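You operate a simulated robot arm through the tools that you are given. There is no shell and no other tool.

You are at the controls of a simulated robot arm. One attempt, no reset.

TASK
Even the wall out with the knobs till the display shows 6.0 at all five points.
Fine: the notice over the display tells what one step does; work crosswise, never a neighbour next.

Only the result counts: the job must be done as asked and must still hold three seconds after the hand-in. Knocking over, shifting, dropping, spilling or breaking anything else fails it.

THE ROBOT
A 7-joint arm with a two-finger parallel gripper, fixed in place. Base frame: the origin is at the foot of the arm, x ahead of it, y to its left, z up. Units: m, degrees, N and s.
With the tool pointing down near the work surface it reaches from about 0.34 to 0.76 m from the base axis. Its first joint turns from -115.0 to 115.0 degrees. Payload 3.91 kg.
The tool frame sits at the grasp point between the pads (the TCP): z along the fingers, y along the line on which they close. The tips reach 0.03 m beyond it. The gripper opens to 0.11 m. The fingers are 0.02 m wide and 0.01 m thick; the gripper's body (0.048 by 0.112 m) begins 0.055 m behind the TCP.
Orientation is told as [roll, pitch, yaw] about the base's x, y, z axes, in that order, counted from this pose: with the fingers straight down and closing along the base's y, the tool's x points along the base's -x, its y along +y and its z along -z.

THE INTERFACE
- The arm moves only by the tool play_rows. Its argument "rows" is a list of rows, each an object of numbers (a shift or turn left out is 0, a gripper value left out holds the last): "fingers": the gripper command, from -1 (fully open) to 1 (shut), values between in proportion; "x", "y", "z": the shift along the base's x, y, z in mm; "wx", "wy", "wz": the turn, a rotation vector about the base's x, y, z in degrees. In form: [{"fingers": .., "x": .., "y": .., "z": .., "wx": .., "wy": .., "wz": ..}, ...]. A call has 1 to 20 rows; each row shifts and turns the commanded pose from where the row before left it. A row lasts 0.2 s, in which the tool goes at most 0.05 m and 8.6 degrees; a call with a longer step from one row to the next is refused whole, and so is a gripper value outside its range. A pose out of reach is approached as far as the arm can. The call stops where the force on the tool passes 40 N (or 10 N more than at its start, if that is more) or the arm is blocked; 0.2 s more then pass. Each finger travels about 0.108 m/s and halts on what it meets, pressing with about 25 N; the grip force reading is that of the motor and also rises with nothing between the fingers. The clock runs only during rows and for 0.2 s after the last one: add rows that do not move to give the fingers time. It gives the time, the measured TCP pose, the force on the tool (base axes), the opening and the grip force at its end, in the units of the frame above (readings bear some noise), with the torque about the TCP (base axes, N m) and any sound that the robot's microphone picked up.
- Cameras (640 x 400 px; columns grow to the right, rows downward): "scene" is fixed at [0.2198, 0.6489, 1.6924]; the picture's right is [-1.00, -0.06, 0.00], its down [-0.03, 0.40, -0.92] and it looks along [0.06, -0.91, -0.40] (base axes); focal length 336 px, centre (320, 200). "wrist" rides on the gripper at [0.072, 0.017, -0.103] in the tool frame; the picture's right is [-0.23, 0.97, 0.00], its down [-0.76, -0.18, -0.62] and it looks along [-0.61, -0.14, 0.78] (tool axes); focal length 222 px, centre (320, 200). There is no depth. A picture from a camera that has moved, and an enlarged one, comes with that camera's place and axes in the base frame and with its lens.
- grab_frame(camera): a new picture of that camera. No time passes.
- move_column(by): slides the trunk up (or, below 0, down) by that many m; the arm rides with it, the base frame stays. It gives what a move gives, with no picture.
- enlarge(camera, box): a new picture of the part [left, top, right, bottom] of that camera's present view, enlarged. No time passes.
- job_done(): hands the job in; it is judged then, once.

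Places have to be worked out from the pictures, the camera data and where the tool is seen. Open the gripper and draw the arm clear of the work before you hand the job in, unless the task says otherwise.

The tools are called after ">>>" by a JSON object that holds its "method" and its "body". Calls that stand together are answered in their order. play_rows: Moves the arm, as the interface text tells. Its arguments: {"type":"object","properties":{"rows":{"type":"array"}},"required":["rows"]} The other tools are called the same way: move_column (by) slides the trunk up or down; grab_frame (camera) takes a picture; enlarge (camera, box) takes an enlarged picture of a part of a camera's view; job_done () hands the job in.

At the start:

```text
time: 0.0
position: [0.249, -0.3196, 1.4412]
orientation: [0.0, 0.0, 0.0]
contact_force: [-0.2, 0.4, 0.7]
ft_torque: [0.01, 0.02, 0.03]
opening: 0.1098
finger_force: 0.0
trunk travel left (down, up): [-0.925, 0.065]
```

scene: 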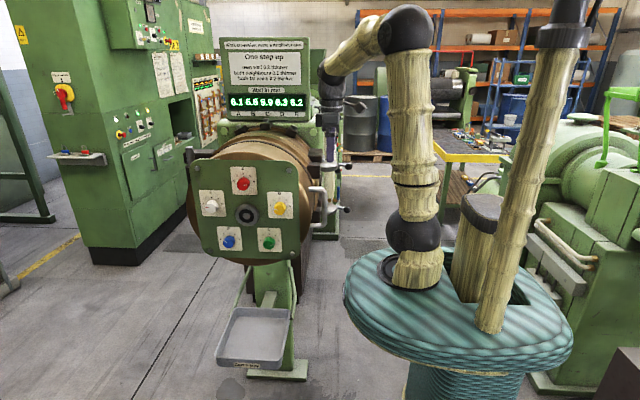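
wrist: 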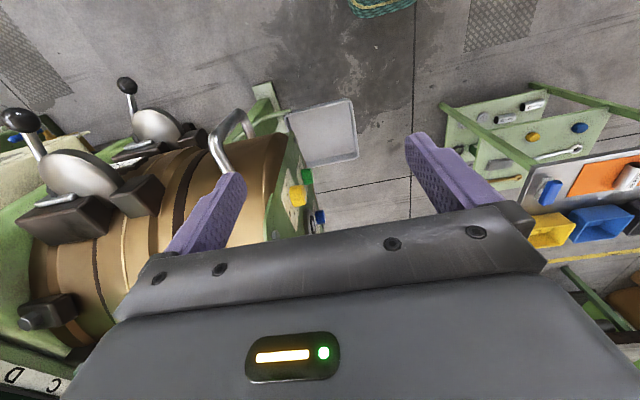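

I start by reading the notice, the display and the knob panel close up in the scene camera.

>>> {"method": "enlarge", "body": {"camera": "scene", "box": [215, 35, 315, 125]}}

>>> {"method": "enlarge", "body": {"camera": "scene", "box": [180, 150, 310, 270]}}

>>> {"method": "enlarge", "body": {"camera": "scene", "box": [180, 260, 340, 400]}}

>>> {"method": "enlarge", "body": {"camera": "wrist", "box": [200, 80, 400, 260]}}

```text
4.44 times, centred on (265, 80) of scene
camera zoom: at [0.2198, 0.6489, 1.6924], right [-1.0, -0.06, 0.0], down [-0.03, 0.4, -0.92], along [0.06, -0.91, -0.4], focal length 1494 px, centre (564, 733)
```

zoom: 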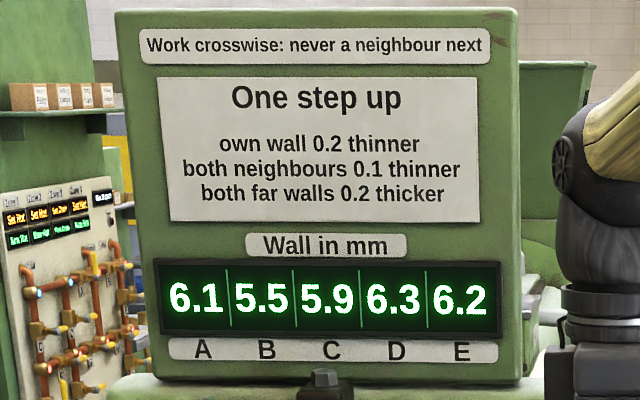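

```text
3.33 times, centred on (245, 210) of scene
camera zoom: at [0.2198, 0.6489, 1.6924], right [-1.0, -0.06, 0.0], down [-0.03, 0.4, -0.92], along [0.06, -0.91, -0.4], focal length 1120 px, centre (570, 167)
```

zoom: 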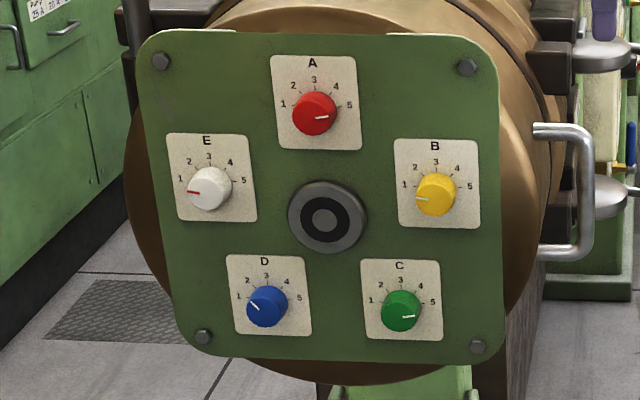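

```text
2.86 times, centred on (260, 330) of scene
camera zoom: at [0.2198, 0.6489, 1.6924], right [-1.0, -0.06, 0.0], down [-0.03, 0.4, -0.92], along [0.06, -0.91, -0.4], focal length 960 px, centre (491, -171)
```

zoom: 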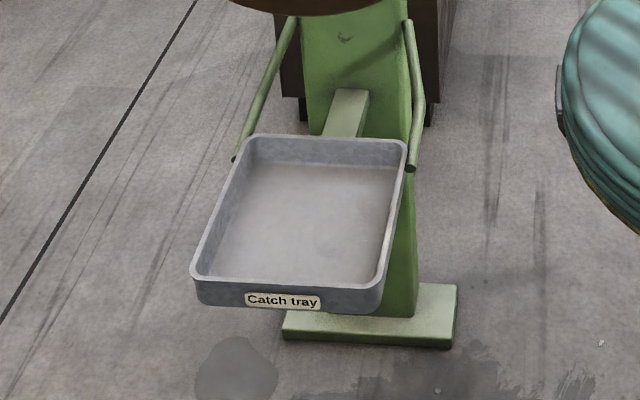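

```text
2.22 times, centred on (300, 170) of wrist
camera zoom: at [0.1742, -0.3033, 1.5456], right [0.23, 0.97, 0.0], down [0.76, -0.18, 0.62], along [0.61, -0.14, -0.78], focal length 494 px, centre (364, 267)
```

zoom: 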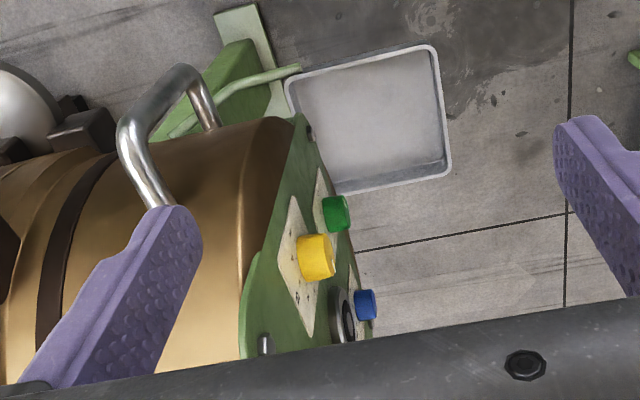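

The display reads A 6.1, B 5.5, C 5.9, D 6.3 and E 6.2. In the ring A-B-C-D-E, the step changes A −2, B +1, C −1, D 0, E +2 bring all five to 6.0. Next I zoom in on each knob to confirm where its pointer stands now.

>>> {"method": "enlarge", "body": {"camera": "scene", "box": [228, 162, 260, 182]}}

>>> {"method": "enlarge", "body": {"camera": "scene", "box": [256, 188, 288, 222]}}

>>> {"method": "enlarge", "body": {"camera": "scene", "box": [250, 224, 282, 256]}}

>>> {"method": "enlarge", "body": {"camera": "scene", "box": [214, 224, 246, 256]}}

>>> {"method": "enlarge", "body": {"camera": "scene", "box": [196, 186, 228, 220]}}

>>> {"method": "enlarge", "body": {"camera": "scene", "box": [290, 20, 450, 300]}}

```text
16.00 times, centred on (244, 172) of scene
camera zoom: at [0.2198, 0.6489, 1.6924], right [-1.0, -0.06, 0.0], down [-0.03, 0.4, -0.92], along [0.06, -0.91, -0.4], focal length 5377 px, centre (1536, 648)
```

zoom: 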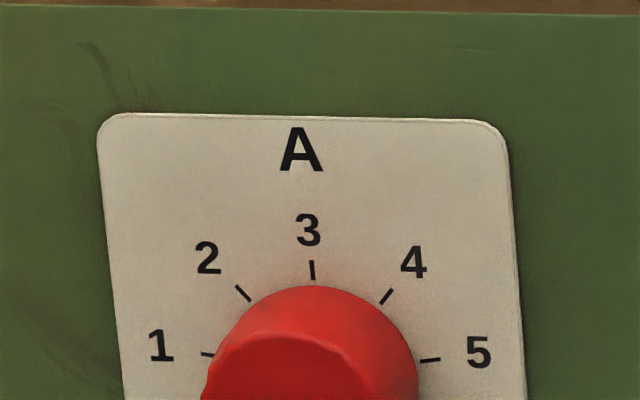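

```text
11.76 times, centred on (272, 205) of scene
camera zoom: at [0.2198, 0.6489, 1.6924], right [-1.0, -0.06, 0.0], down [-0.03, 0.4, -0.92], along [0.06, -0.91, -0.4], focal length 3954 px, centre (885, 141)
```

zoom: 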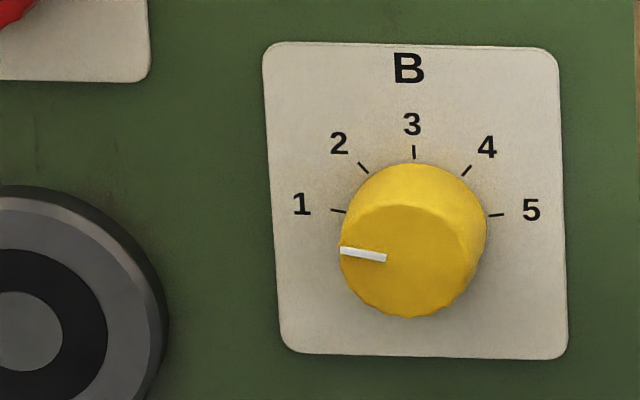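

```text
12.50 times, centred on (266, 240) of scene
camera zoom: at [0.2198, 0.6489, 1.6924], right [-1.0, -0.06, 0.0], down [-0.03, 0.4, -0.92], along [0.06, -0.91, -0.4], focal length 4201 px, centre (995, -300)
```

zoom: 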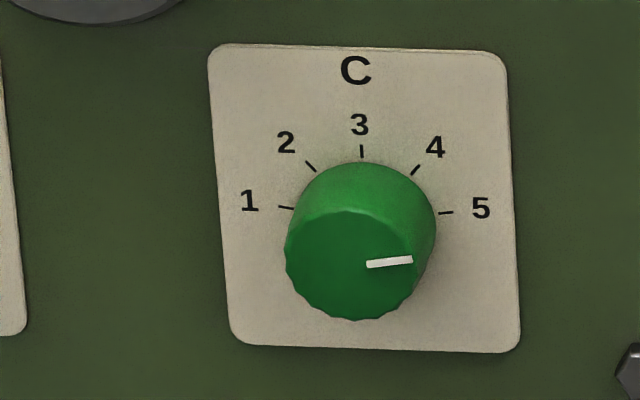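

```text
12.50 times, centred on (230, 240) of scene
camera zoom: at [0.2198, 0.6489, 1.6924], right [-1.0, -0.06, 0.0], down [-0.03, 0.4, -0.92], along [0.06, -0.91, -0.4], focal length 4201 px, centre (1445, -300)
```

zoom: 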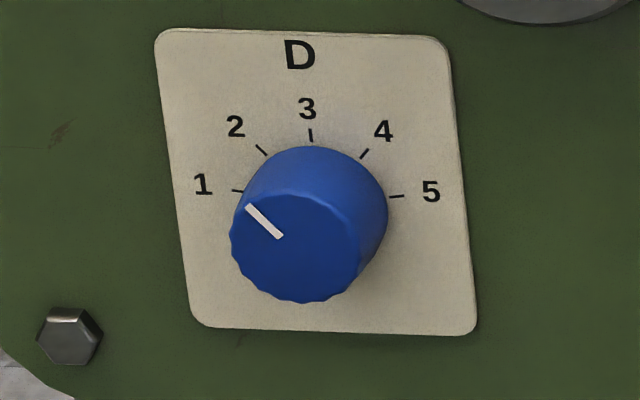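

```text
11.76 times, centred on (212, 203) of scene
camera zoom: at [0.2198, 0.6489, 1.6924], right [-1.0, -0.06, 0.0], down [-0.03, 0.4, -0.92], along [0.06, -0.91, -0.4], focal length 3954 px, centre (1591, 165)
```

zoom: 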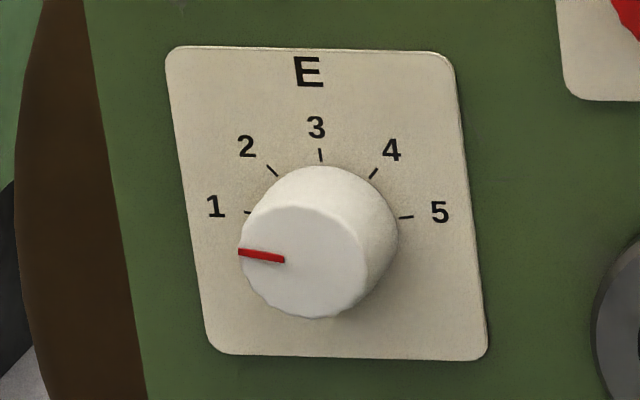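

```text
1.43 times, centred on (370, 160) of scene
camera zoom: at [0.2198, 0.6489, 1.6924], right [-1.0, -0.06, 0.0], down [-0.03, 0.4, -0.92], along [0.06, -0.91, -0.4], focal length 480 px, centre (249, 257)
```

zoom: 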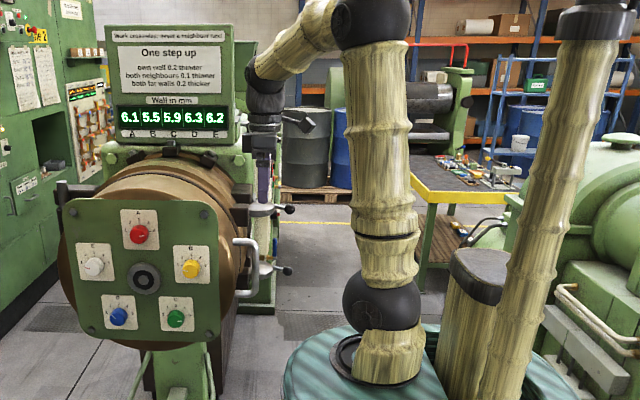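

Pointers: A=5, B=1, C=5, D=2, E=1, so the targets are A=3, C=4, E=3, B=2 with D left alone. I'll work in the order A→C→E→B, where no knob is followed by a neighbour. The panel faces +y with knob B near (0.43, −0.41, 1.19), so I first move the hand out in front of it and away from the machine.

>>> {"method": "play_rows", "body": {"rows": [{"fingers": -1, "x": 20, "y": 30}, {"x": 30, "y": 30}, {"x": 35, "y": 30}, {"x": 40, "y": 30}, {"x": 40, "y": 30}, {"x": 35, "y": 20}, {}]}}

```text
time: 1.6
position: [0.4454, -0.1471, 1.4416]
orientation: [0.0, 0.1, 0.0]
contact_force: [-0.3, -0.5, 0.7]
ft_torque: [0.02, -0.02, 0.01]
opening: 0.1103
finger_force: 0.2
trunk travel left (down, up): [-0.925, 0.065]
```

The arm tracks well and the space is clear. I now turn the tool to point along −y at the panel, in two halves.

>>> {"method": "play_rows", "body": {"rows": [{"wx": -7.5}, {"wx": -7.5}, {"wx": -7.5}, {"wx": -7.5}, {"wx": -7.5}, {"wx": -7.5}, {}]}}

```text
time: 3.2
position: [0.4483, -0.1487, 1.4422]
orientation: [-45.0, 0.1, 0.0]
contact_force: [-0.6, -0.1, 0.0]
ft_torque: [0.0, -0.01, -0.01]
opening: 0.1103
finger_force: 0.0
trunk travel left (down, up): [-0.925, 0.065]
```

Half the turn is done with no contact. I continue with the other 45°.

>>> {"method": "play_rows", "body": {"rows": [{"wx": -7.5}, {"wx": -7.5}, {"wx": -7.5}, {"wx": -7.5}, {"wx": -7.5}, {"wx": -7.5}, {}]}}

>>> {"method": "grab_frame", "body": {"camera": "wrist"}}

>>> {"method": "grab_frame", "body": {"camera": "scene"}}

```text
time: 4.8
position: [0.4486, -0.1499, 1.4414]
orientation: [-90.2, 0.0, 0.0]
contact_force: [0.3, 0.0, 0.9]
ft_torque: [0.02, 0.02, -0.02]
opening: 0.1099
finger_force: 0.1
trunk travel left (down, up): [-0.925, 0.065]
```

```text
taken
camera wrist: at [0.3738, -0.0469, 1.4253], right [0.23, 0.0, -0.97], down [0.76, 0.62, 0.18], along [0.61, -0.78, 0.14], focal length 222 px, centre (320, 200)
```

wrist: 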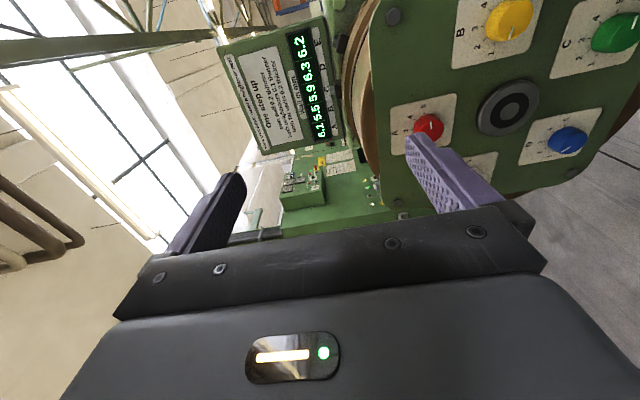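

```text
taken
```

scene: 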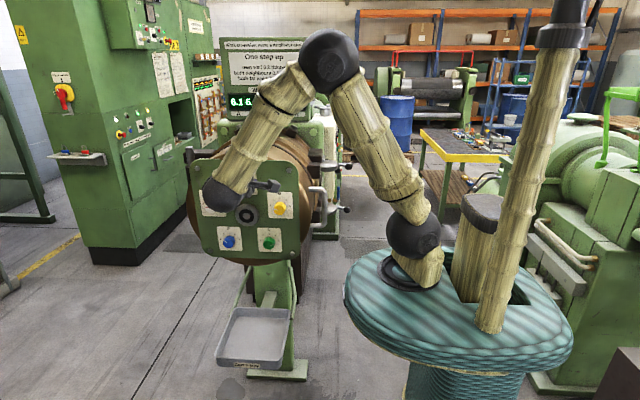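

The tool now points at the panel with the fingers closing vertically. I enlarge the panel in this wrist view to triangulate the knobs.

>>> {"method": "enlarge", "body": {"camera": "wrist", "box": [370, 0, 640, 220]}}

>>> {"method": "enlarge", "body": {"camera": "scene", "box": [180, 150, 310, 270]}}

```text
1.82 times, centred on (505, 110) of wrist
camera zoom: at [0.3738, -0.0469, 1.4253], right [0.23, 0.0, -0.97], down [0.76, 0.62, 0.18], along [0.61, -0.78, 0.14], focal length 404 px, centre (-16, 364)
```

zoom: 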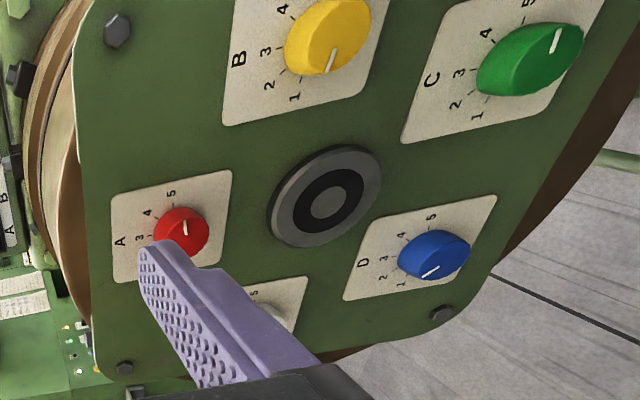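

```text
3.33 times, centred on (245, 210) of scene
camera zoom: at [0.2198, 0.6489, 1.6924], right [-1.0, -0.06, 0.0], down [-0.03, 0.4, -0.92], along [0.06, -0.91, -0.4], focal length 1120 px, centre (570, 167)
```

zoom: 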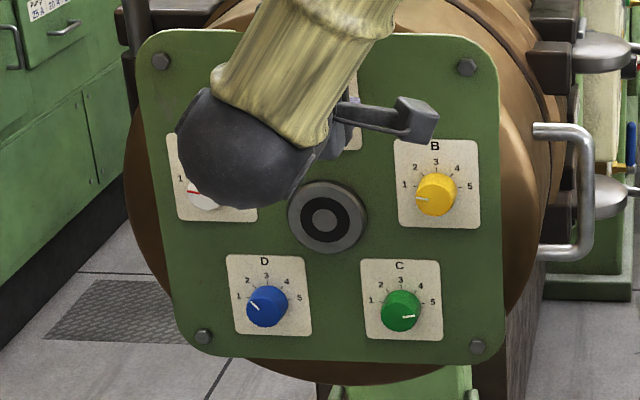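

The scene rays put the knobs on a regular pentagon of about 0.13 m radius, centred near (0.557, −0.41, 1.144), with the panel parallel to the xz plane. That places A near (0.555, −0.41, 1.277). I move to a standoff about 16 cm in front of A and look again.

>>> {"method": "play_rows", "body": {"rows": [{"x": 21, "z": -32}, {"x": 21, "z": -32}, {"x": 21, "z": -32}, {"x": 21, "y": -30, "z": -32}, {"x": 22, "y": -30, "z": -32}, {"y": -40}, {}]}}

>>> {"method": "grab_frame", "body": {"camera": "wrist"}}

>>> {"method": "grab_frame", "body": {"camera": "scene"}}

```text
time: 6.4
position: [0.5571, -0.248, 1.2809]
orientation: [-90.1, 0.0, 0.0]
contact_force: [1.0, 0.5, 0.2]
ft_torque: [-0.03, -0.01, -0.02]
opening: 0.1101
finger_force: 0.0
trunk travel left (down, up): [-0.925, 0.065]
```

```text
taken
camera wrist: at [0.4816, -0.1442, 1.2643], right [0.23, 0.0, -0.97], down [0.76, 0.62, 0.18], along [0.61, -0.78, 0.14], focal length 222 px, centre (320, 200)
```

wrist: 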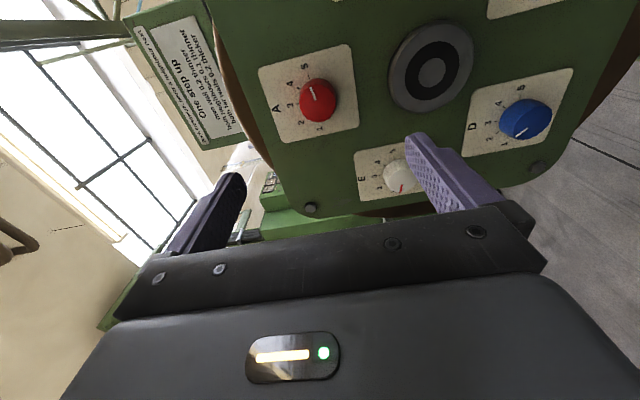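

```text
taken
```

scene: 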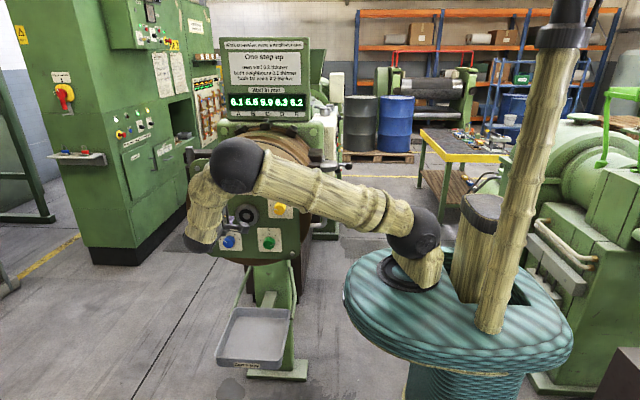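

A sits between the fingers. I enlarge it in the wrist view for a precise position and check its pointer.

>>> {"method": "enlarge", "body": {"camera": "wrist", "box": [250, 40, 370, 150]}}

>>> {"method": "enlarge", "body": {"camera": "wrist", "box": [340, 0, 600, 220]}}

>>> {"method": "enlarge", "body": {"camera": "scene", "box": [215, 35, 315, 125]}}

```text
3.64 times, centred on (310, 95) of wrist
camera zoom: at [0.4816, -0.1442, 1.2643], right [0.23, 0.0, -0.97], down [0.76, 0.62, 0.18], along [0.61, -0.78, 0.14], focal length 808 px, centre (356, 582)
```

zoom: 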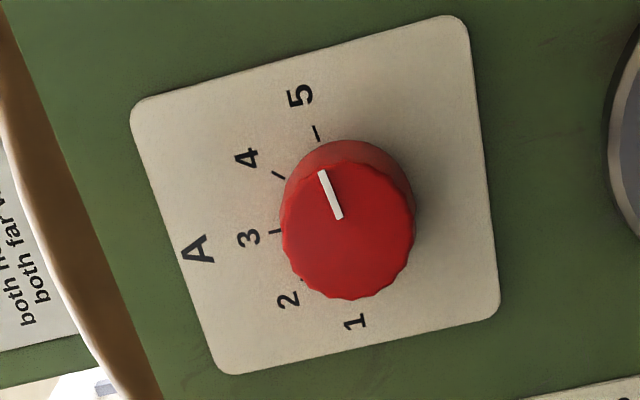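

```text
1.82 times, centred on (470, 110) of wrist
camera zoom: at [0.4816, -0.1442, 1.2643], right [0.23, 0.0, -0.97], down [0.76, 0.62, 0.18], along [0.61, -0.78, 0.14], focal length 404 px, centre (47, 364)
```

zoom: 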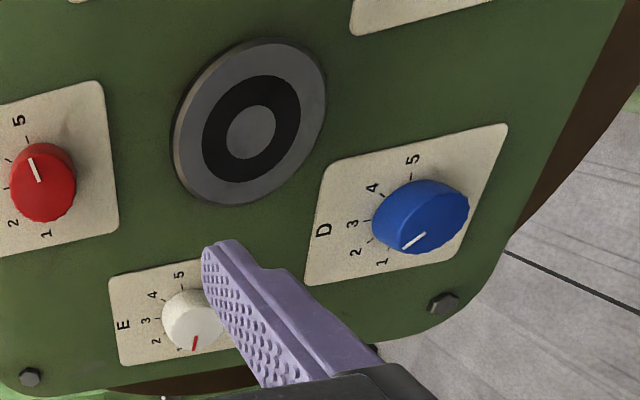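

```text
4.44 times, centred on (265, 80) of scene
camera zoom: at [0.2198, 0.6489, 1.6924], right [-1.0, -0.06, 0.0], down [-0.03, 0.4, -0.92], along [0.06, -0.91, -0.4], focal length 1494 px, centre (564, 733)
```

zoom: 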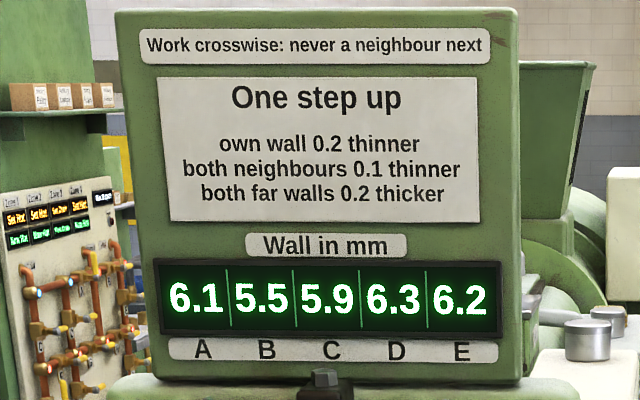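

A is confirmed at 5, and both cameras agree on its face centre at about (0.551, −0.400, 1.282). The fit gives a pentagon of R≈0.13 centred at (0.552, 1.151), knobs about 40 mm across and 24 mm deep, and roughly 40° per step. I roll the tool −40° so A's +80° turn is symmetric, then close in to 3 cm from the knob.

>>> {"method": "play_rows", "body": {"rows": [{"wy": -8, "x": -3}, {"wy": -8, "x": -2}, {"wy": -8}, {"wy": -8}, {"wy": -8}, {"y": -30}, {"y": -30}, {"y": -32}, {}, {}]}}

>>> {"method": "grab_frame", "body": {"camera": "wrist"}}

>>> {"method": "grab_frame", "body": {"camera": "scene"}}

```text
time: 8.6
position: [0.5483, -0.3419, 1.2829]
orientation: [-89.9, -40.0, 0.1]
contact_force: [0.4, 0.0, -0.2]
ft_torque: [0.0, 0.0, -0.02]
opening: 0.1101
finger_force: 0.0
trunk travel left (down, up): [-0.925, 0.065]
```

```text
taken
camera wrist: at [0.5012, -0.2388, 1.2236], right [0.8, 0.0, -0.6], down [0.47, 0.62, 0.63], along [0.37, -0.78, 0.5], focal length 222 px, centre (320, 200)
```

wrist: 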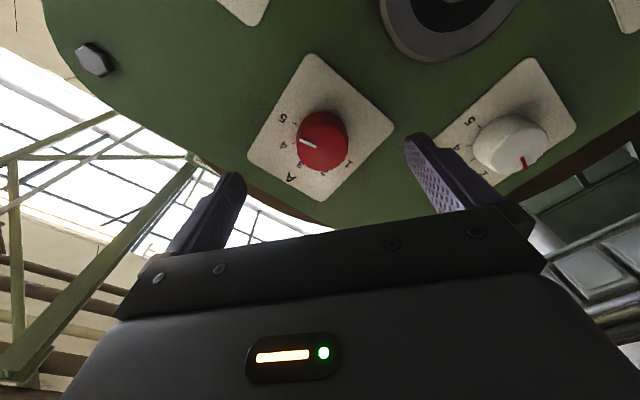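

```text
taken
```

scene: 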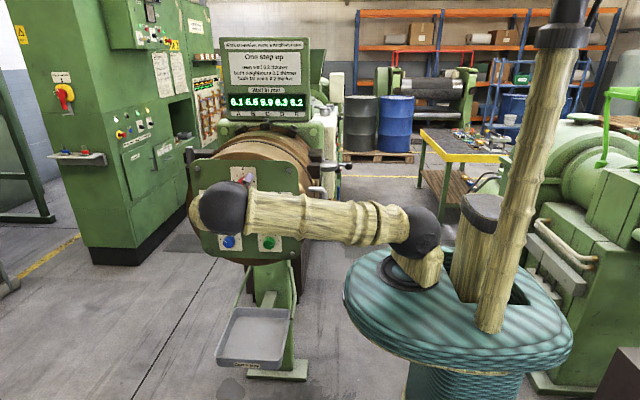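

The tool axis is within a few mm of the knob. I enlarge the wrist view to measure the remaining offset in the tool frame.

>>> {"method": "enlarge", "body": {"camera": "wrist", "box": [230, 50, 430, 220]}}

>>> {"method": "enlarge", "body": {"camera": "scene", "box": [200, 150, 300, 230]}}

```text
2.35 times, centred on (330, 135) of wrist
camera zoom: at [0.5012, -0.2388, 1.2236], right [0.8, 0.0, -0.6], down [0.47, 0.62, 0.63], along [0.37, -0.78, 0.5], focal length 523 px, centre (296, 353)
```

zoom: 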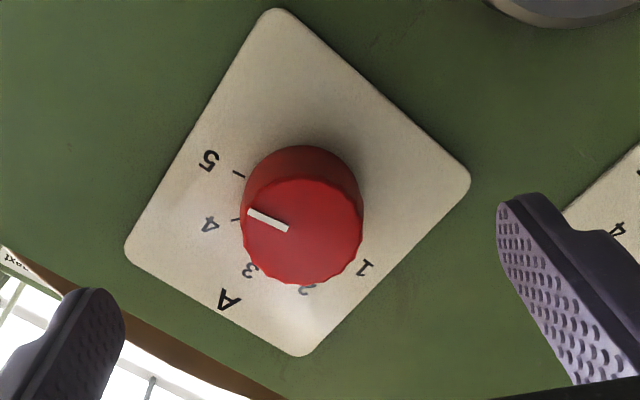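

```text
5.00 times, centred on (250, 190) of scene
camera zoom: at [0.2198, 0.6489, 1.6924], right [-1.0, -0.06, 0.0], down [-0.03, 0.4, -0.92], along [0.06, -0.91, -0.4], focal length 1680 px, centre (670, 250)
```

zoom: 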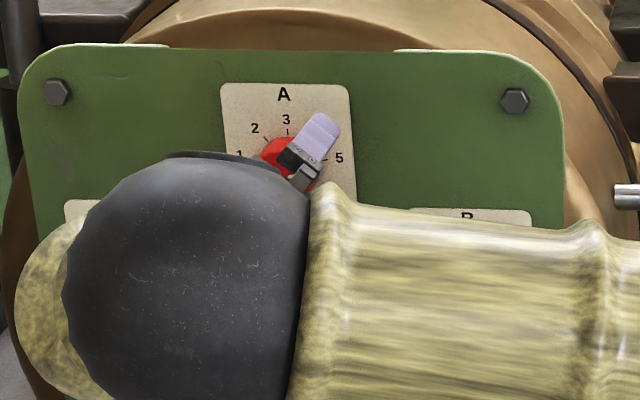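

The knob centre lies about 3.5 mm further in +x and 1 mm up, with its face near y=−0.400. I correct for that and advance so the tips overlap the knob by about 14 mm, staying clear of the plate at about −0.425.

>>> {"method": "play_rows", "body": {"rows": [{"x": 3.5, "z": 1}, {"y": -15}, {"y": -15}, {"y": -12}, {}, {}]}}

>>> {"method": "grab_frame", "body": {"camera": "wrist"}}

>>> {"method": "enlarge", "body": {"camera": "scene", "box": [200, 150, 300, 230]}}

```text
time: 10.0
position: [0.5543, -0.3839, 1.2822]
orientation: [-90.0, -40.0, 0.1]
contact_force: [0.2, 0.1, -0.1]
ft_torque: [0.0, -0.03, -0.02]
opening: 0.1099
finger_force: 0.1
trunk travel left (down, up): [-0.925, 0.065]
```

```text
taken
camera wrist: at [0.5066, -0.2806, 1.2235], right [0.8, 0.0, -0.6], down [0.47, 0.62, 0.63], along [0.37, -0.78, 0.5], focal length 222 px, centre (320, 200)
```

wrist: 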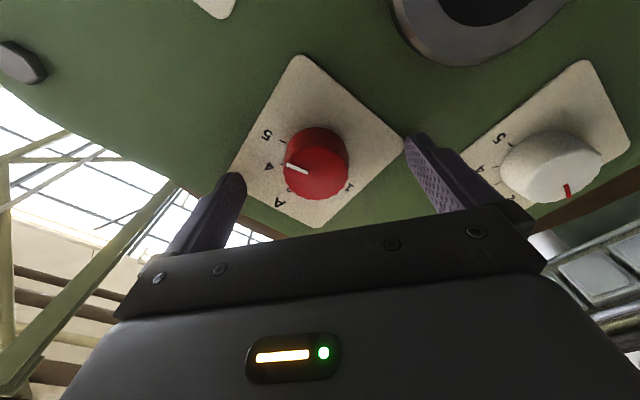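

```text
5.00 times, centred on (250, 190) of scene
camera zoom: at [0.2198, 0.6489, 1.6924], right [-1.0, -0.06, 0.0], down [-0.03, 0.4, -0.92], along [0.06, -0.91, -0.4], focal length 1680 px, centre (670, 250)
```

zoom: 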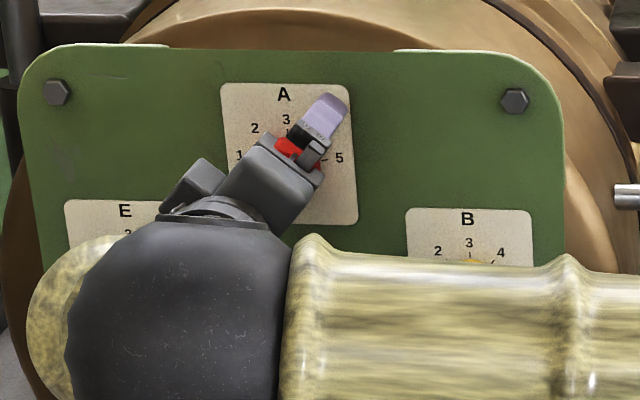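

Tips are now alongside the knob with no contact force. I enlarge once more to check the centring before gripping.

>>> {"method": "enlarge", "body": {"camera": "wrist", "box": [220, 90, 440, 240]}}

```text
2.67 times, centred on (330, 165) of wrist
camera zoom: at [0.5066, -0.2806, 1.2235], right [0.8, 0.0, -0.6], down [0.47, 0.62, 0.63], along [0.37, -0.78, 0.5], focal length 592 px, centre (293, 293)
```

zoom: 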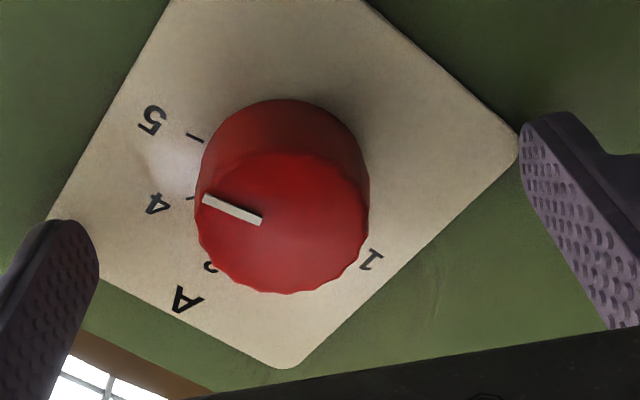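

The knob is off by about −2 mm in x and +1.2 mm in z. I trim that and close the fingers on the knob.

>>> {"method": "play_rows", "body": {"rows": [{"x": -2, "z": 1.3}, {}, {"fingers": 0.0}, {"fingers": 0.15}, {"fingers": 0.6}, {"fingers": 1}, {}]}}

>>> {"method": "grab_frame", "body": {"camera": "wrist"}}

```text
time: 11.6
position: [0.5517, -0.3839, 1.2844]
orientation: [-89.9, -39.9, 0.1]
contact_force: [-0.8, 0.3, -6.4]
ft_torque: [0.23, -0.02, 0.17]
opening: 0.0409
finger_force: 44.8
trunk travel left (down, up): [-0.925, 0.065]
```

```text
taken
camera wrist: at [0.5046, -0.2807, 1.2245], right [0.8, 0.0, -0.6], down [0.47, 0.62, 0.63], along [0.37, -0.78, 0.5], focal length 222 px, centre (320, 200)
```

wrist: 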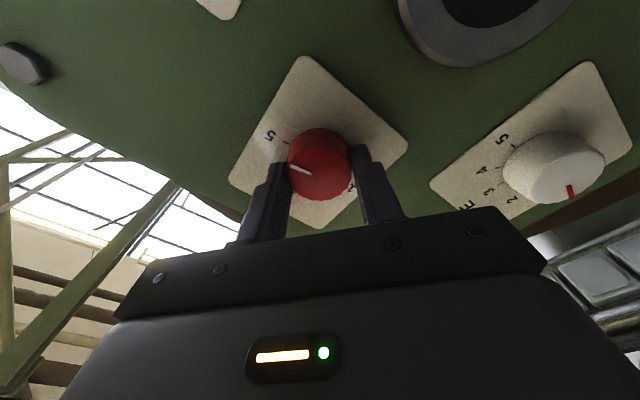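

The knob is gripped at 41 mm with little side load. I turn A down one step, +40° about y, and watch the force and listen for sounds.

>>> {"method": "play_rows", "body": {"rows": [{"wy": 5}, {"wy": 7}, {"wy": 7}, {"wy": 7}, {"wy": 7}, {"wy": 7}, {}]}}

>>> {"method": "grab_frame", "body": {"camera": "wrist"}}

>>> {"method": "enlarge", "body": {"camera": "scene", "box": [215, 35, 315, 125]}}

```text
time: 13.2
position: [0.5528, -0.3847, 1.2822]
orientation: [-89.9, 0.3, 0.0]
contact_force: [-4.4, 5.6, -20.4]
ft_torque: [0.36, -0.06, -0.4]
opening: 0.0408
finger_force: 44.5
trunk travel left (down, up): [-0.925, 0.065]
```

```text
taken
camera wrist: at [0.4773, -0.2807, 1.2662], right [0.22, 0.0, -0.97], down [0.76, 0.62, 0.18], along [0.61, -0.78, 0.14], focal length 222 px, centre (320, 200)
```

wrist: 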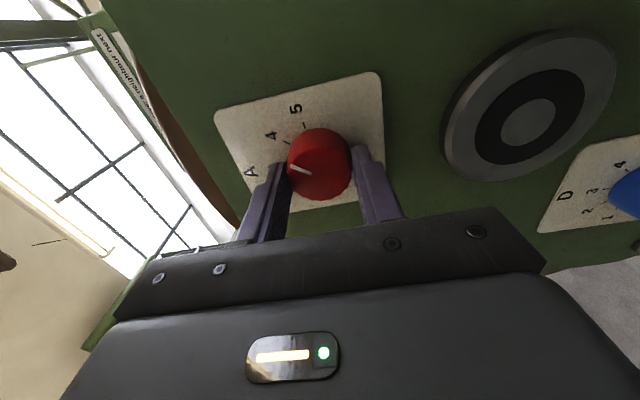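

```text
4.44 times, centred on (265, 80) of scene
camera zoom: at [0.2198, 0.6489, 1.6924], right [-1.0, -0.06, 0.0], down [-0.03, 0.4, -0.92], along [0.06, -0.91, -0.4], focal length 1494 px, centre (564, 733)
```

zoom: 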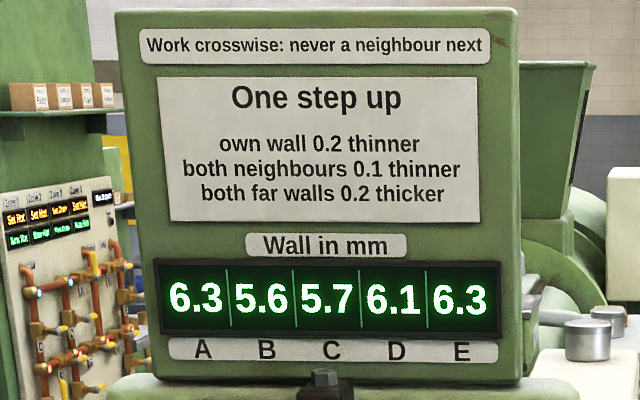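

One step registered: A 6.3, B 5.6, C 5.7, D 6.1, E 6.3, exactly as the notice says. The −20 N vertical load means the tool sits slightly high, so I trim z down 1 mm and make the second step.

>>> {"method": "play_rows", "body": {"rows": [{"z": -0.7}, {"z": -0.5}, {}]}}

```text
time: 14.0
position: [0.5517, -0.3835, 1.2827]
orientation: [-89.9, 0.0, 0.0]
contact_force: [-5.1, 6.5, -16.1]
ft_torque: [0.67, -0.03, -0.29]
opening: 0.0411
finger_force: 44.8
trunk travel left (down, up): [-0.925, 0.065]
```

The load eased by about 4 N, so I trim a little more before turning on.

>>> {"method": "play_rows", "body": {"rows": [{"z": -1.0, "x": -0.5}, {"z": -1.0, "x": -0.5}, {}]}}

```text
time: 14.8
position: [0.5521, -0.3835, 1.2819]
orientation: [-90.1, 0.0, 0.0]
contact_force: [4.5, 2.5, -1.0]
ft_torque: [0.06, 0.01, 0.3]
opening: 0.0409
finger_force: 45.4
trunk travel left (down, up): [-0.925, 0.065]
```

The side load is almost gone. I turn A down its second step, another +40°.

>>> {"method": "play_rows", "body": {"rows": [{"wy": 5}, {"wy": 7}, {"wy": 7}, {"wy": 7}, {"wy": 7}, {"wy": 7}, {}]}}

>>> {"method": "grab_frame", "body": {"camera": "wrist"}}

>>> {"method": "enlarge", "body": {"camera": "scene", "box": [215, 35, 315, 125]}}

```text
time: 16.4
position: [0.5528, -0.3839, 1.2808]
orientation: [-90.0, 40.1, -0.1]
contact_force: [9.1, -0.4, 9.4]
ft_torque: [0.04, 0.0, 0.79]
opening: 0.0409
finger_force: 45.2
trunk travel left (down, up): [-0.925, 0.065]
```

```text
taken
camera wrist: at [0.4829, -0.2807, 1.3149], right [-0.45, 0.0, -0.89], down [0.7, 0.62, -0.36], along [0.56, -0.78, -0.28], focal length 222 px, centre (320, 200)
```

wrist: 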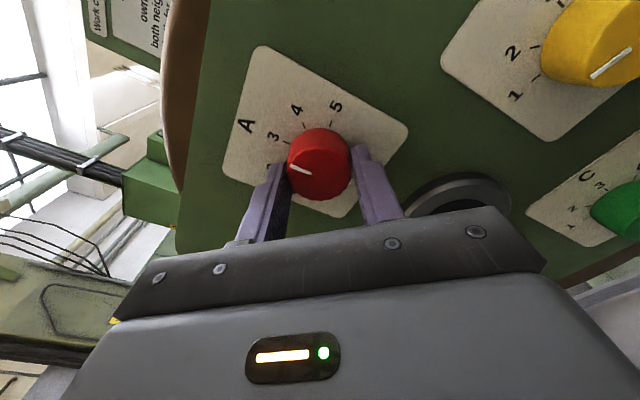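

```text
4.44 times, centred on (265, 80) of scene
camera zoom: at [0.2198, 0.6489, 1.6924], right [-1.0, -0.06, 0.0], down [-0.03, 0.4, -0.92], along [0.06, -0.91, -0.4], focal length 1494 px, centre (564, 733)
```

zoom: 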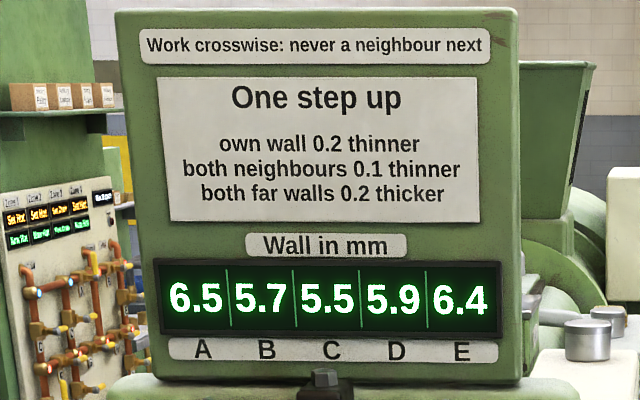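

A now points at 3, and the display shows 6.5/5.7/5.5/5.9/6.4 as predicted. I open partway, back straight out, and check that A stays put before moving on to C.

>>> {"method": "play_rows", "body": {"rows": [{"fingers": -0.35}, {}, {"y": 15}, {"y": 30}, {"y": 30}, {"y": 15}, {}]}}

>>> {"method": "grab_frame", "body": {"camera": "wrist"}}

>>> {"method": "enlarge", "body": {"camera": "scene", "box": [215, 35, 315, 125]}}

```text
time: 18.0
position: [0.5492, -0.2929, 1.2807]
orientation: [-90.0, 40.0, 0.0]
contact_force: [0.6, 0.0, 0.7]
ft_torque: [0.02, 0.01, -0.04]
opening: 0.0743
finger_force: 0.0
trunk travel left (down, up): [-0.925, 0.065]
```

```text
taken
camera wrist: at [0.481, -0.1897, 1.3141], right [-0.45, 0.0, -0.89], down [0.7, 0.62, -0.35], along [0.56, -0.78, -0.28], focal length 222 px, centre (320, 200)
```

wrist: 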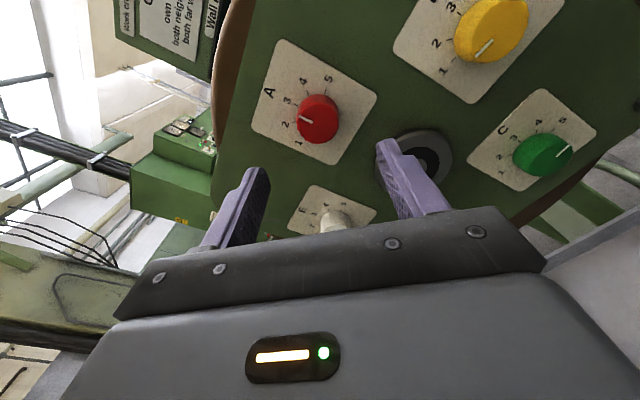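

```text
4.44 times, centred on (265, 80) of scene
camera zoom: at [0.2198, 0.6489, 1.6924], right [-1.0, -0.06, 0.0], down [-0.03, 0.4, -0.92], along [0.06, -0.91, -0.4], focal length 1494 px, centre (564, 733)
```

zoom: 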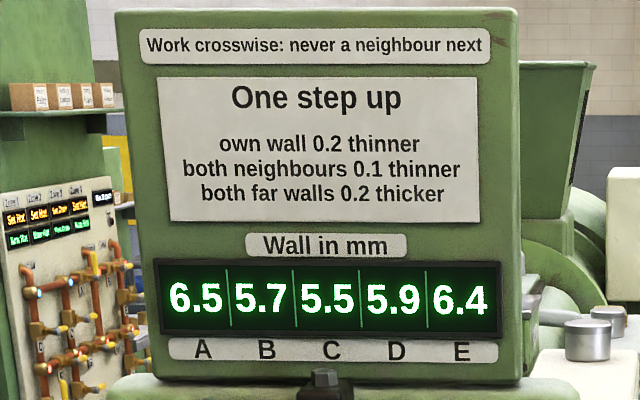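

A stays at 3. C should lie (−76, −235) mm from A in x and z, so I move there at this standoff, rolling back to −20° so that C's +40° turn is symmetric.

>>> {"method": "play_rows", "body": {"rows": [{"x": -9.5, "z": -29.4, "wy": -7.5}, {"x": -9.5, "z": -29.4, "wy": -7.5}, {"x": -9.5, "z": -29.4, "wy": -7.5}, {"x": -9.5, "z": -29.4, "wy": -7.5}, {"x": -9.5, "z": -29.4, "wy": -7.5}, {"x": -9.5, "z": -29.4, "wy": -7.5}, {"x": -9.5, "z": -29.4, "wy": -7.5}, {"x": -9.5, "z": -29.4, "wy": -7.5}, {}, {}]}}

>>> {"method": "grab_frame", "body": {"camera": "wrist"}}

>>> {"method": "grab_frame", "body": {"camera": "scene"}}

```text
time: 20.2
position: [0.4933, -0.2852, 1.0623]
orientation: [-86.5, -24.3, -2.2]
contact_force: [0.7, 0.7, -0.1]
ft_torque: [0.02, 0.0, 0.01]
opening: 0.0743
finger_force: 0.0
trunk travel left (down, up): [-0.925, 0.065]
```

```text
taken
camera wrist: at [0.4331, -0.1791, 1.0222], right [0.61, 0.03, -0.79], down [0.63, 0.59, 0.51], along [0.48, -0.81, 0.34], focal length 222 px, centre (320, 200)
```

wrist: 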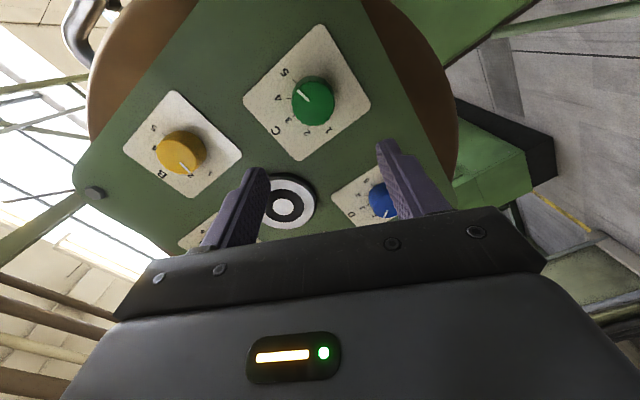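

```text
taken
```

scene: 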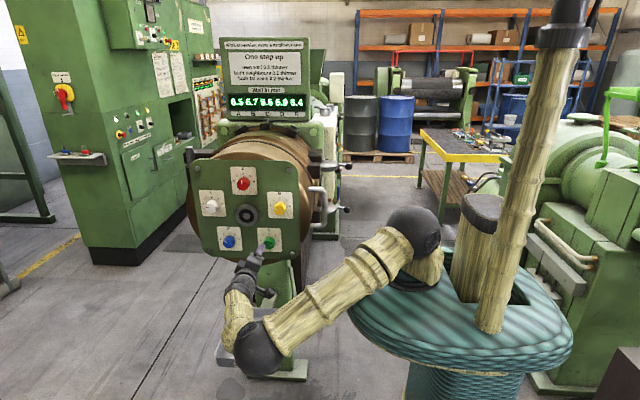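

The pose fell short: the measured position and orientation are off, so the arm hits a joint limit this low, with its elbow down. I raise the arm back to A's height, where it tracked well, and will use the trunk to bring the hand down to C.

>>> {"method": "play_rows", "body": {"rows": [{"z": 30}, {"z": 40}, {"z": 40}, {"z": 40}, {"z": 40}, {"z": 45}, {}, {}]}}

```text
time: 22.0
position: [0.4738, -0.2952, 1.2804]
orientation: [-89.9, -20.0, 0.0]
contact_force: [-0.7, 0.6, -0.7]
ft_torque: [0.01, 0.02, -0.01]
opening: 0.0744
finger_force: 0.1
trunk travel left (down, up): [-0.925, 0.065]
```

The arm is back on its commanded pose. I lower the trunk 0.1 m first to see how the hand rides with it.

>>> {"method": "move_column", "body": {"by": -0.1}}

```text
time: 23.3
position: [0.4747, -0.2956, 1.1808]
orientation: [-90.0, -20.0, 0.0]
contact_force: [-0.9, 0.5, -0.7]
ft_torque: [-0.02, 0.01, 0.01]
opening: 0.0741
finger_force: 0.1
trunk travel left (down, up): [-0.825, 0.165]
```

The hand rides down exactly with the trunk. I lower the remaining 0.135 m to C's height and look.

>>> {"method": "move_column", "body": {"by": -0.135}}

>>> {"method": "grab_frame", "body": {"camera": "wrist"}}

>>> {"method": "grab_frame", "body": {"camera": "scene"}}

```text
time: 25.0
position: [0.4738, -0.2955, 1.0458]
orientation: [-90.0, -20.0, 0.1]
contact_force: [-0.6, -0.5, -0.1]
ft_torque: [0.03, -0.03, 0.06]
opening: 0.0745
finger_force: 0.1
trunk travel left (down, up): [-0.69, 0.3]
```

```text
taken
camera wrist: at [0.4098, -0.1918, 1.0057], right [0.55, 0.0, -0.84], down [0.66, 0.62, 0.43], along [0.52, -0.78, 0.34], focal length 222 px, centre (320, 200)
```

wrist: 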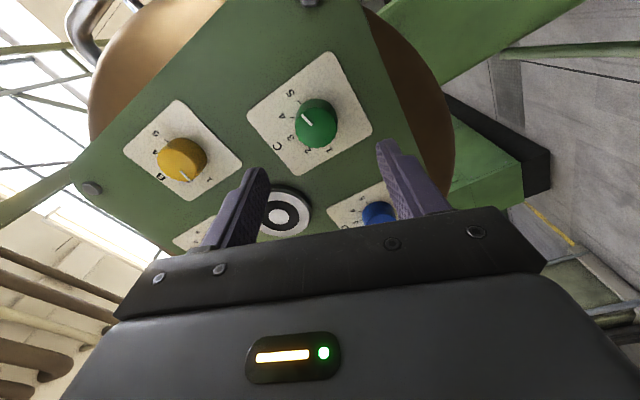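

```text
taken
```

scene: 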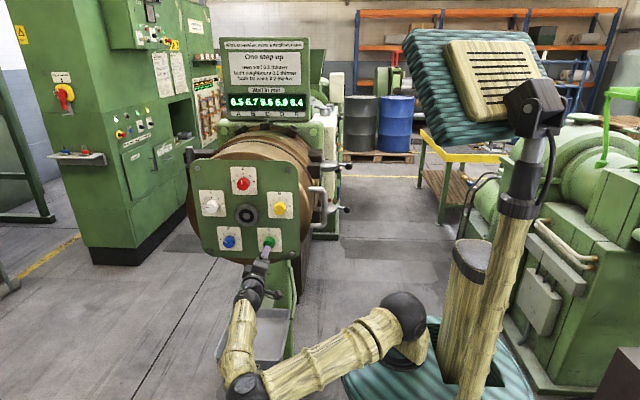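

The hand is now in front of C with good tracking and no contact. I enlarge the wrist view to measure C's offset and check its pointer.

>>> {"method": "enlarge", "body": {"camera": "wrist", "box": [240, 50, 400, 190]}}

>>> {"method": "enlarge", "body": {"camera": "scene", "box": [215, 35, 315, 125]}}

```text
2.86 times, centred on (320, 120) of wrist
camera zoom: at [0.4098, -0.1918, 1.0057], right [0.55, 0.0, -0.84], down [0.66, 0.62, 0.43], along [0.52, -0.78, 0.34], focal length 635 px, centre (320, 429)
```

zoom: 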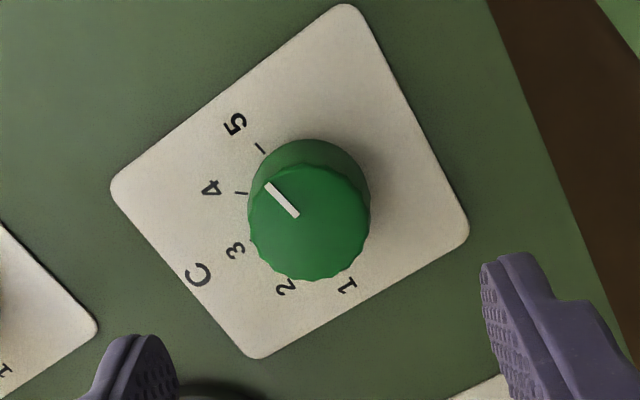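

```text
4.44 times, centred on (265, 80) of scene
camera zoom: at [0.2198, 0.6489, 1.6924], right [-1.0, -0.06, 0.0], down [-0.03, 0.4, -0.92], along [0.06, -0.91, -0.4], focal length 1494 px, centre (564, 733)
```

zoom: 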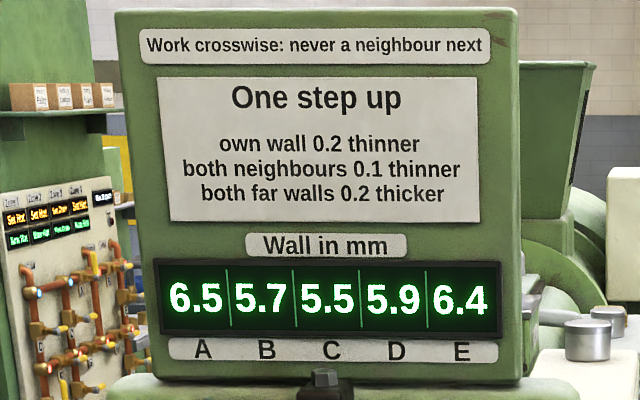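

The far view suggests C is up to about 5 mm higher than the tool axis, though the scene fit says about 0, and this view is biased at distance. I move in to 5 cm standoff with a 2 mm compromise and remeasure.

>>> {"method": "play_rows", "body": {"rows": [{"y": -25, "x": 1, "z": 1}, {"y": -25, "z": 1}, {}, {}]}}

>>> {"method": "enlarge", "body": {"camera": "wrist", "box": [230, 60, 430, 220]}}

```text
time: 26.0
position: [0.476, -0.3453, 1.0486]
orientation: [-90.0, -20.0, 0.1]
contact_force: [-0.4, -1.0, 0.3]
ft_torque: [-0.02, 0.01, 0.01]
opening: 0.074
finger_force: 0.1
trunk travel left (down, up): [-0.69, 0.3]
```

```text
2.50 times, centred on (330, 140) of wrist
camera zoom: at [0.4107, -0.2425, 1.0079], right [0.55, 0.0, -0.84], down [0.65, 0.62, 0.43], along [0.52, -0.78, 0.34], focal length 555 px, centre (295, 350)
```

zoom: 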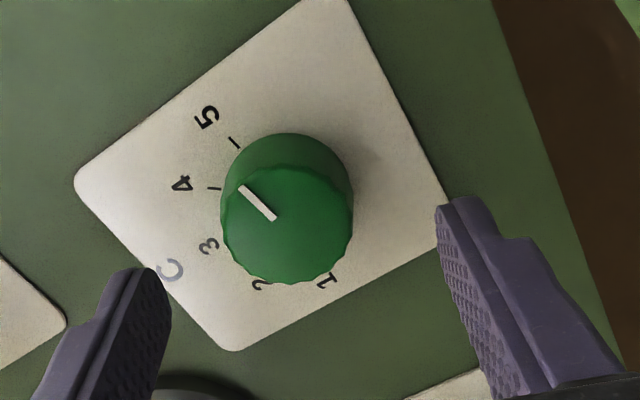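

Closer in, C reads about 1 mm in +x and 2–4 mm up. Allowing for the bias I saw at A, I apply +0.5/+1.8 mm, advance alongside the knob and check once more.

>>> {"method": "play_rows", "body": {"rows": [{"x": 0.5, "z": 1.8}, {"y": -13}, {"y": -13}, {"y": -13}, {}, {}]}}

>>> {"method": "enlarge", "body": {"camera": "wrist", "box": [220, 90, 440, 240]}}

```text
time: 27.4
position: [0.4773, -0.3842, 1.0483]
orientation: [-90.1, -19.9, 0.1]
contact_force: [0.3, 0.3, 0.2]
ft_torque: [0.0, -0.01, -0.04]
opening: 0.0743
finger_force: 0.1
trunk travel left (down, up): [-0.69, 0.3]
```

```text
2.67 times, centred on (330, 165) of wrist
camera zoom: at [0.4125, -0.2813, 1.0082], right [0.55, 0.0, -0.84], down [0.66, 0.62, 0.43], along [0.52, -0.78, 0.34], focal length 592 px, centre (293, 293)
```

zoom: 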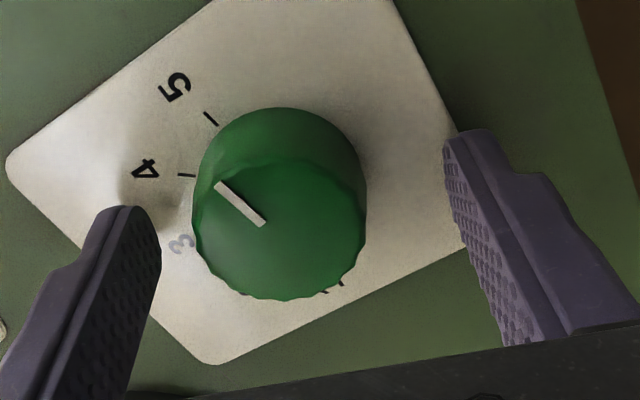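

The knob still sits about 2.5 mm toward the upper-left finger. I shift by −0.8 mm in x and +2.4 mm in z, then close gently and check the side load.

>>> {"method": "play_rows", "body": {"rows": [{"x": -0.8, "z": 2.4}, {}, {"fingers": 0.1}, {"fingers": 0.3}, {"fingers": 0.6}, {"fingers": 1}, {}]}}

>>> {"method": "grab_frame", "body": {"camera": "wrist"}}

```text
time: 29.0
position: [0.4749, -0.384, 1.0518]
orientation: [-90.0, -20.0, 0.0]
contact_force: [-2.4, 1.5, -4.4]
ft_torque: [0.05, 0.01, 0.19]
opening: 0.0407
finger_force: 44.9
trunk travel left (down, up): [-0.69, 0.3]
```

```text
taken
camera wrist: at [0.4114, -0.2812, 1.0108], right [0.55, 0.0, -0.84], down [0.66, 0.62, 0.43], along [0.52, -0.78, 0.34], focal length 222 px, centre (320, 200)
```

wrist: 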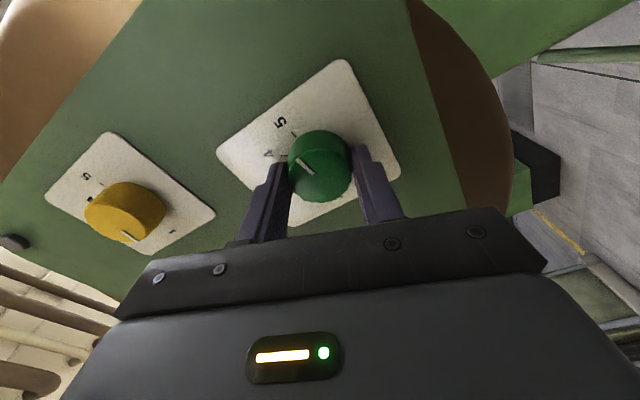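

The grip on C is good with only about 5 N of side load. I turn C down one step, +40° about y.

>>> {"method": "play_rows", "body": {"rows": [{"wy": 5}, {"wy": 7, "z": -0.5}, {"wy": 7}, {"wy": 7, "z": -0.5}, {"wy": 7}, {"wy": 7}, {}]}}

>>> {"method": "grab_frame", "body": {"camera": "wrist"}}

>>> {"method": "enlarge", "body": {"camera": "scene", "box": [215, 35, 315, 125]}}

```text
time: 30.6
position: [0.4753, -0.3843, 1.0499]
orientation: [-90.0, 20.1, 0.1]
contact_force: [-0.3, -1.6, -3.6]
ft_torque: [0.11, 0.0, 0.12]
opening: 0.0407
finger_force: 45.1
trunk travel left (down, up): [-0.69, 0.3]
```

```text
taken
camera wrist: at [0.3999, -0.2813, 1.0598], right [-0.12, 0.0, -0.99], down [0.78, 0.62, -0.09], along [0.62, -0.78, -0.08], focal length 222 px, centre (320, 200)
```

wrist: 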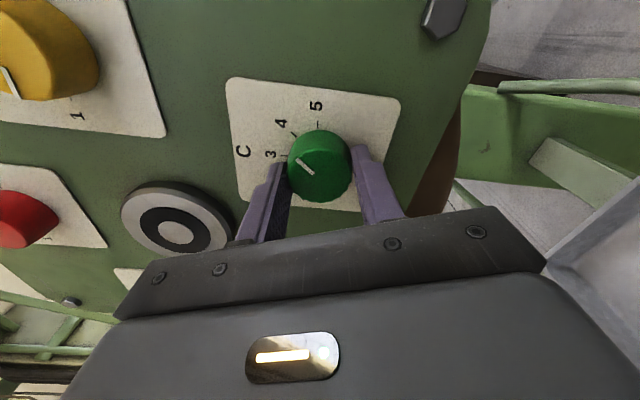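

```text
4.44 times, centred on (265, 80) of scene
camera zoom: at [0.2198, 0.6489, 1.6924], right [-1.0, -0.06, 0.0], down [-0.03, 0.4, -0.92], along [0.06, -0.91, -0.4], focal length 1494 px, centre (564, 733)
```

zoom: 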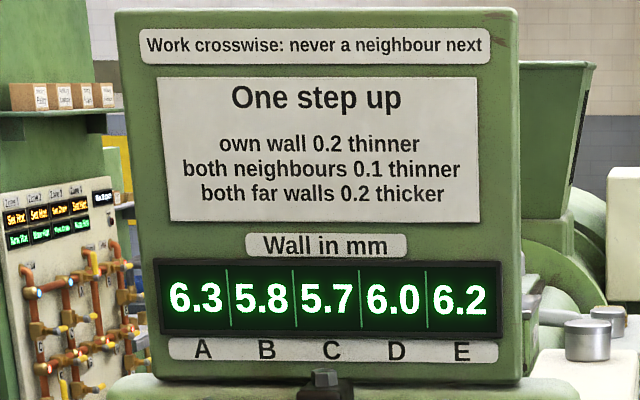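

The display shows 6.3/5.8/5.7/6.0/6.2, as predicted after C. I release C and back straight out before heading to E, which isn't its neighbour.

>>> {"method": "play_rows", "body": {"rows": [{"fingers": -0.35}, {}, {"y": 15}, {"y": 30}, {"y": 30}, {"y": 15}, {}]}}

>>> {"method": "move_column", "body": {"by": 0.142}}

>>> {"method": "enlarge", "body": {"camera": "scene", "box": [180, 150, 310, 270]}}

```text
time: 32.2
position: [0.4757, -0.2935, 1.05]
orientation: [-90.0, 20.0, 0.0]
contact_force: [0.6, 0.5, -0.6]
ft_torque: [0.0, 0.01, 0.02]
opening: 0.0741
finger_force: 0.1
trunk travel left (down, up): [-0.69, 0.3]
```

```text
time: 33.8
position: [0.4752, -0.2946, 1.1913]
orientation: [-90.0, 20.0, 0.0]
contact_force: [0.1, 0.0, 0.2]
ft_torque: [0.01, 0.0, -0.01]
opening: 0.0746
finger_force: 0.2
trunk travel left (down, up): [-0.832, 0.158]
```

```text
3.33 times, centred on (245, 210) of scene
camera zoom: at [0.2198, 0.6489, 1.6924], right [-1.0, -0.06, 0.0], down [-0.03, 0.4, -0.92], along [0.06, -0.91, -0.4], focal length 1120 px, centre (570, 167)
```

zoom: 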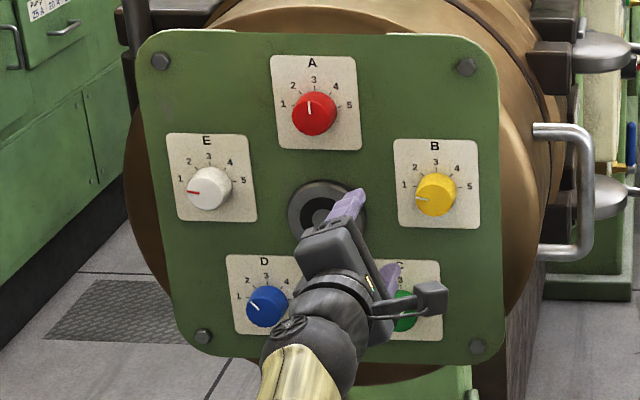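

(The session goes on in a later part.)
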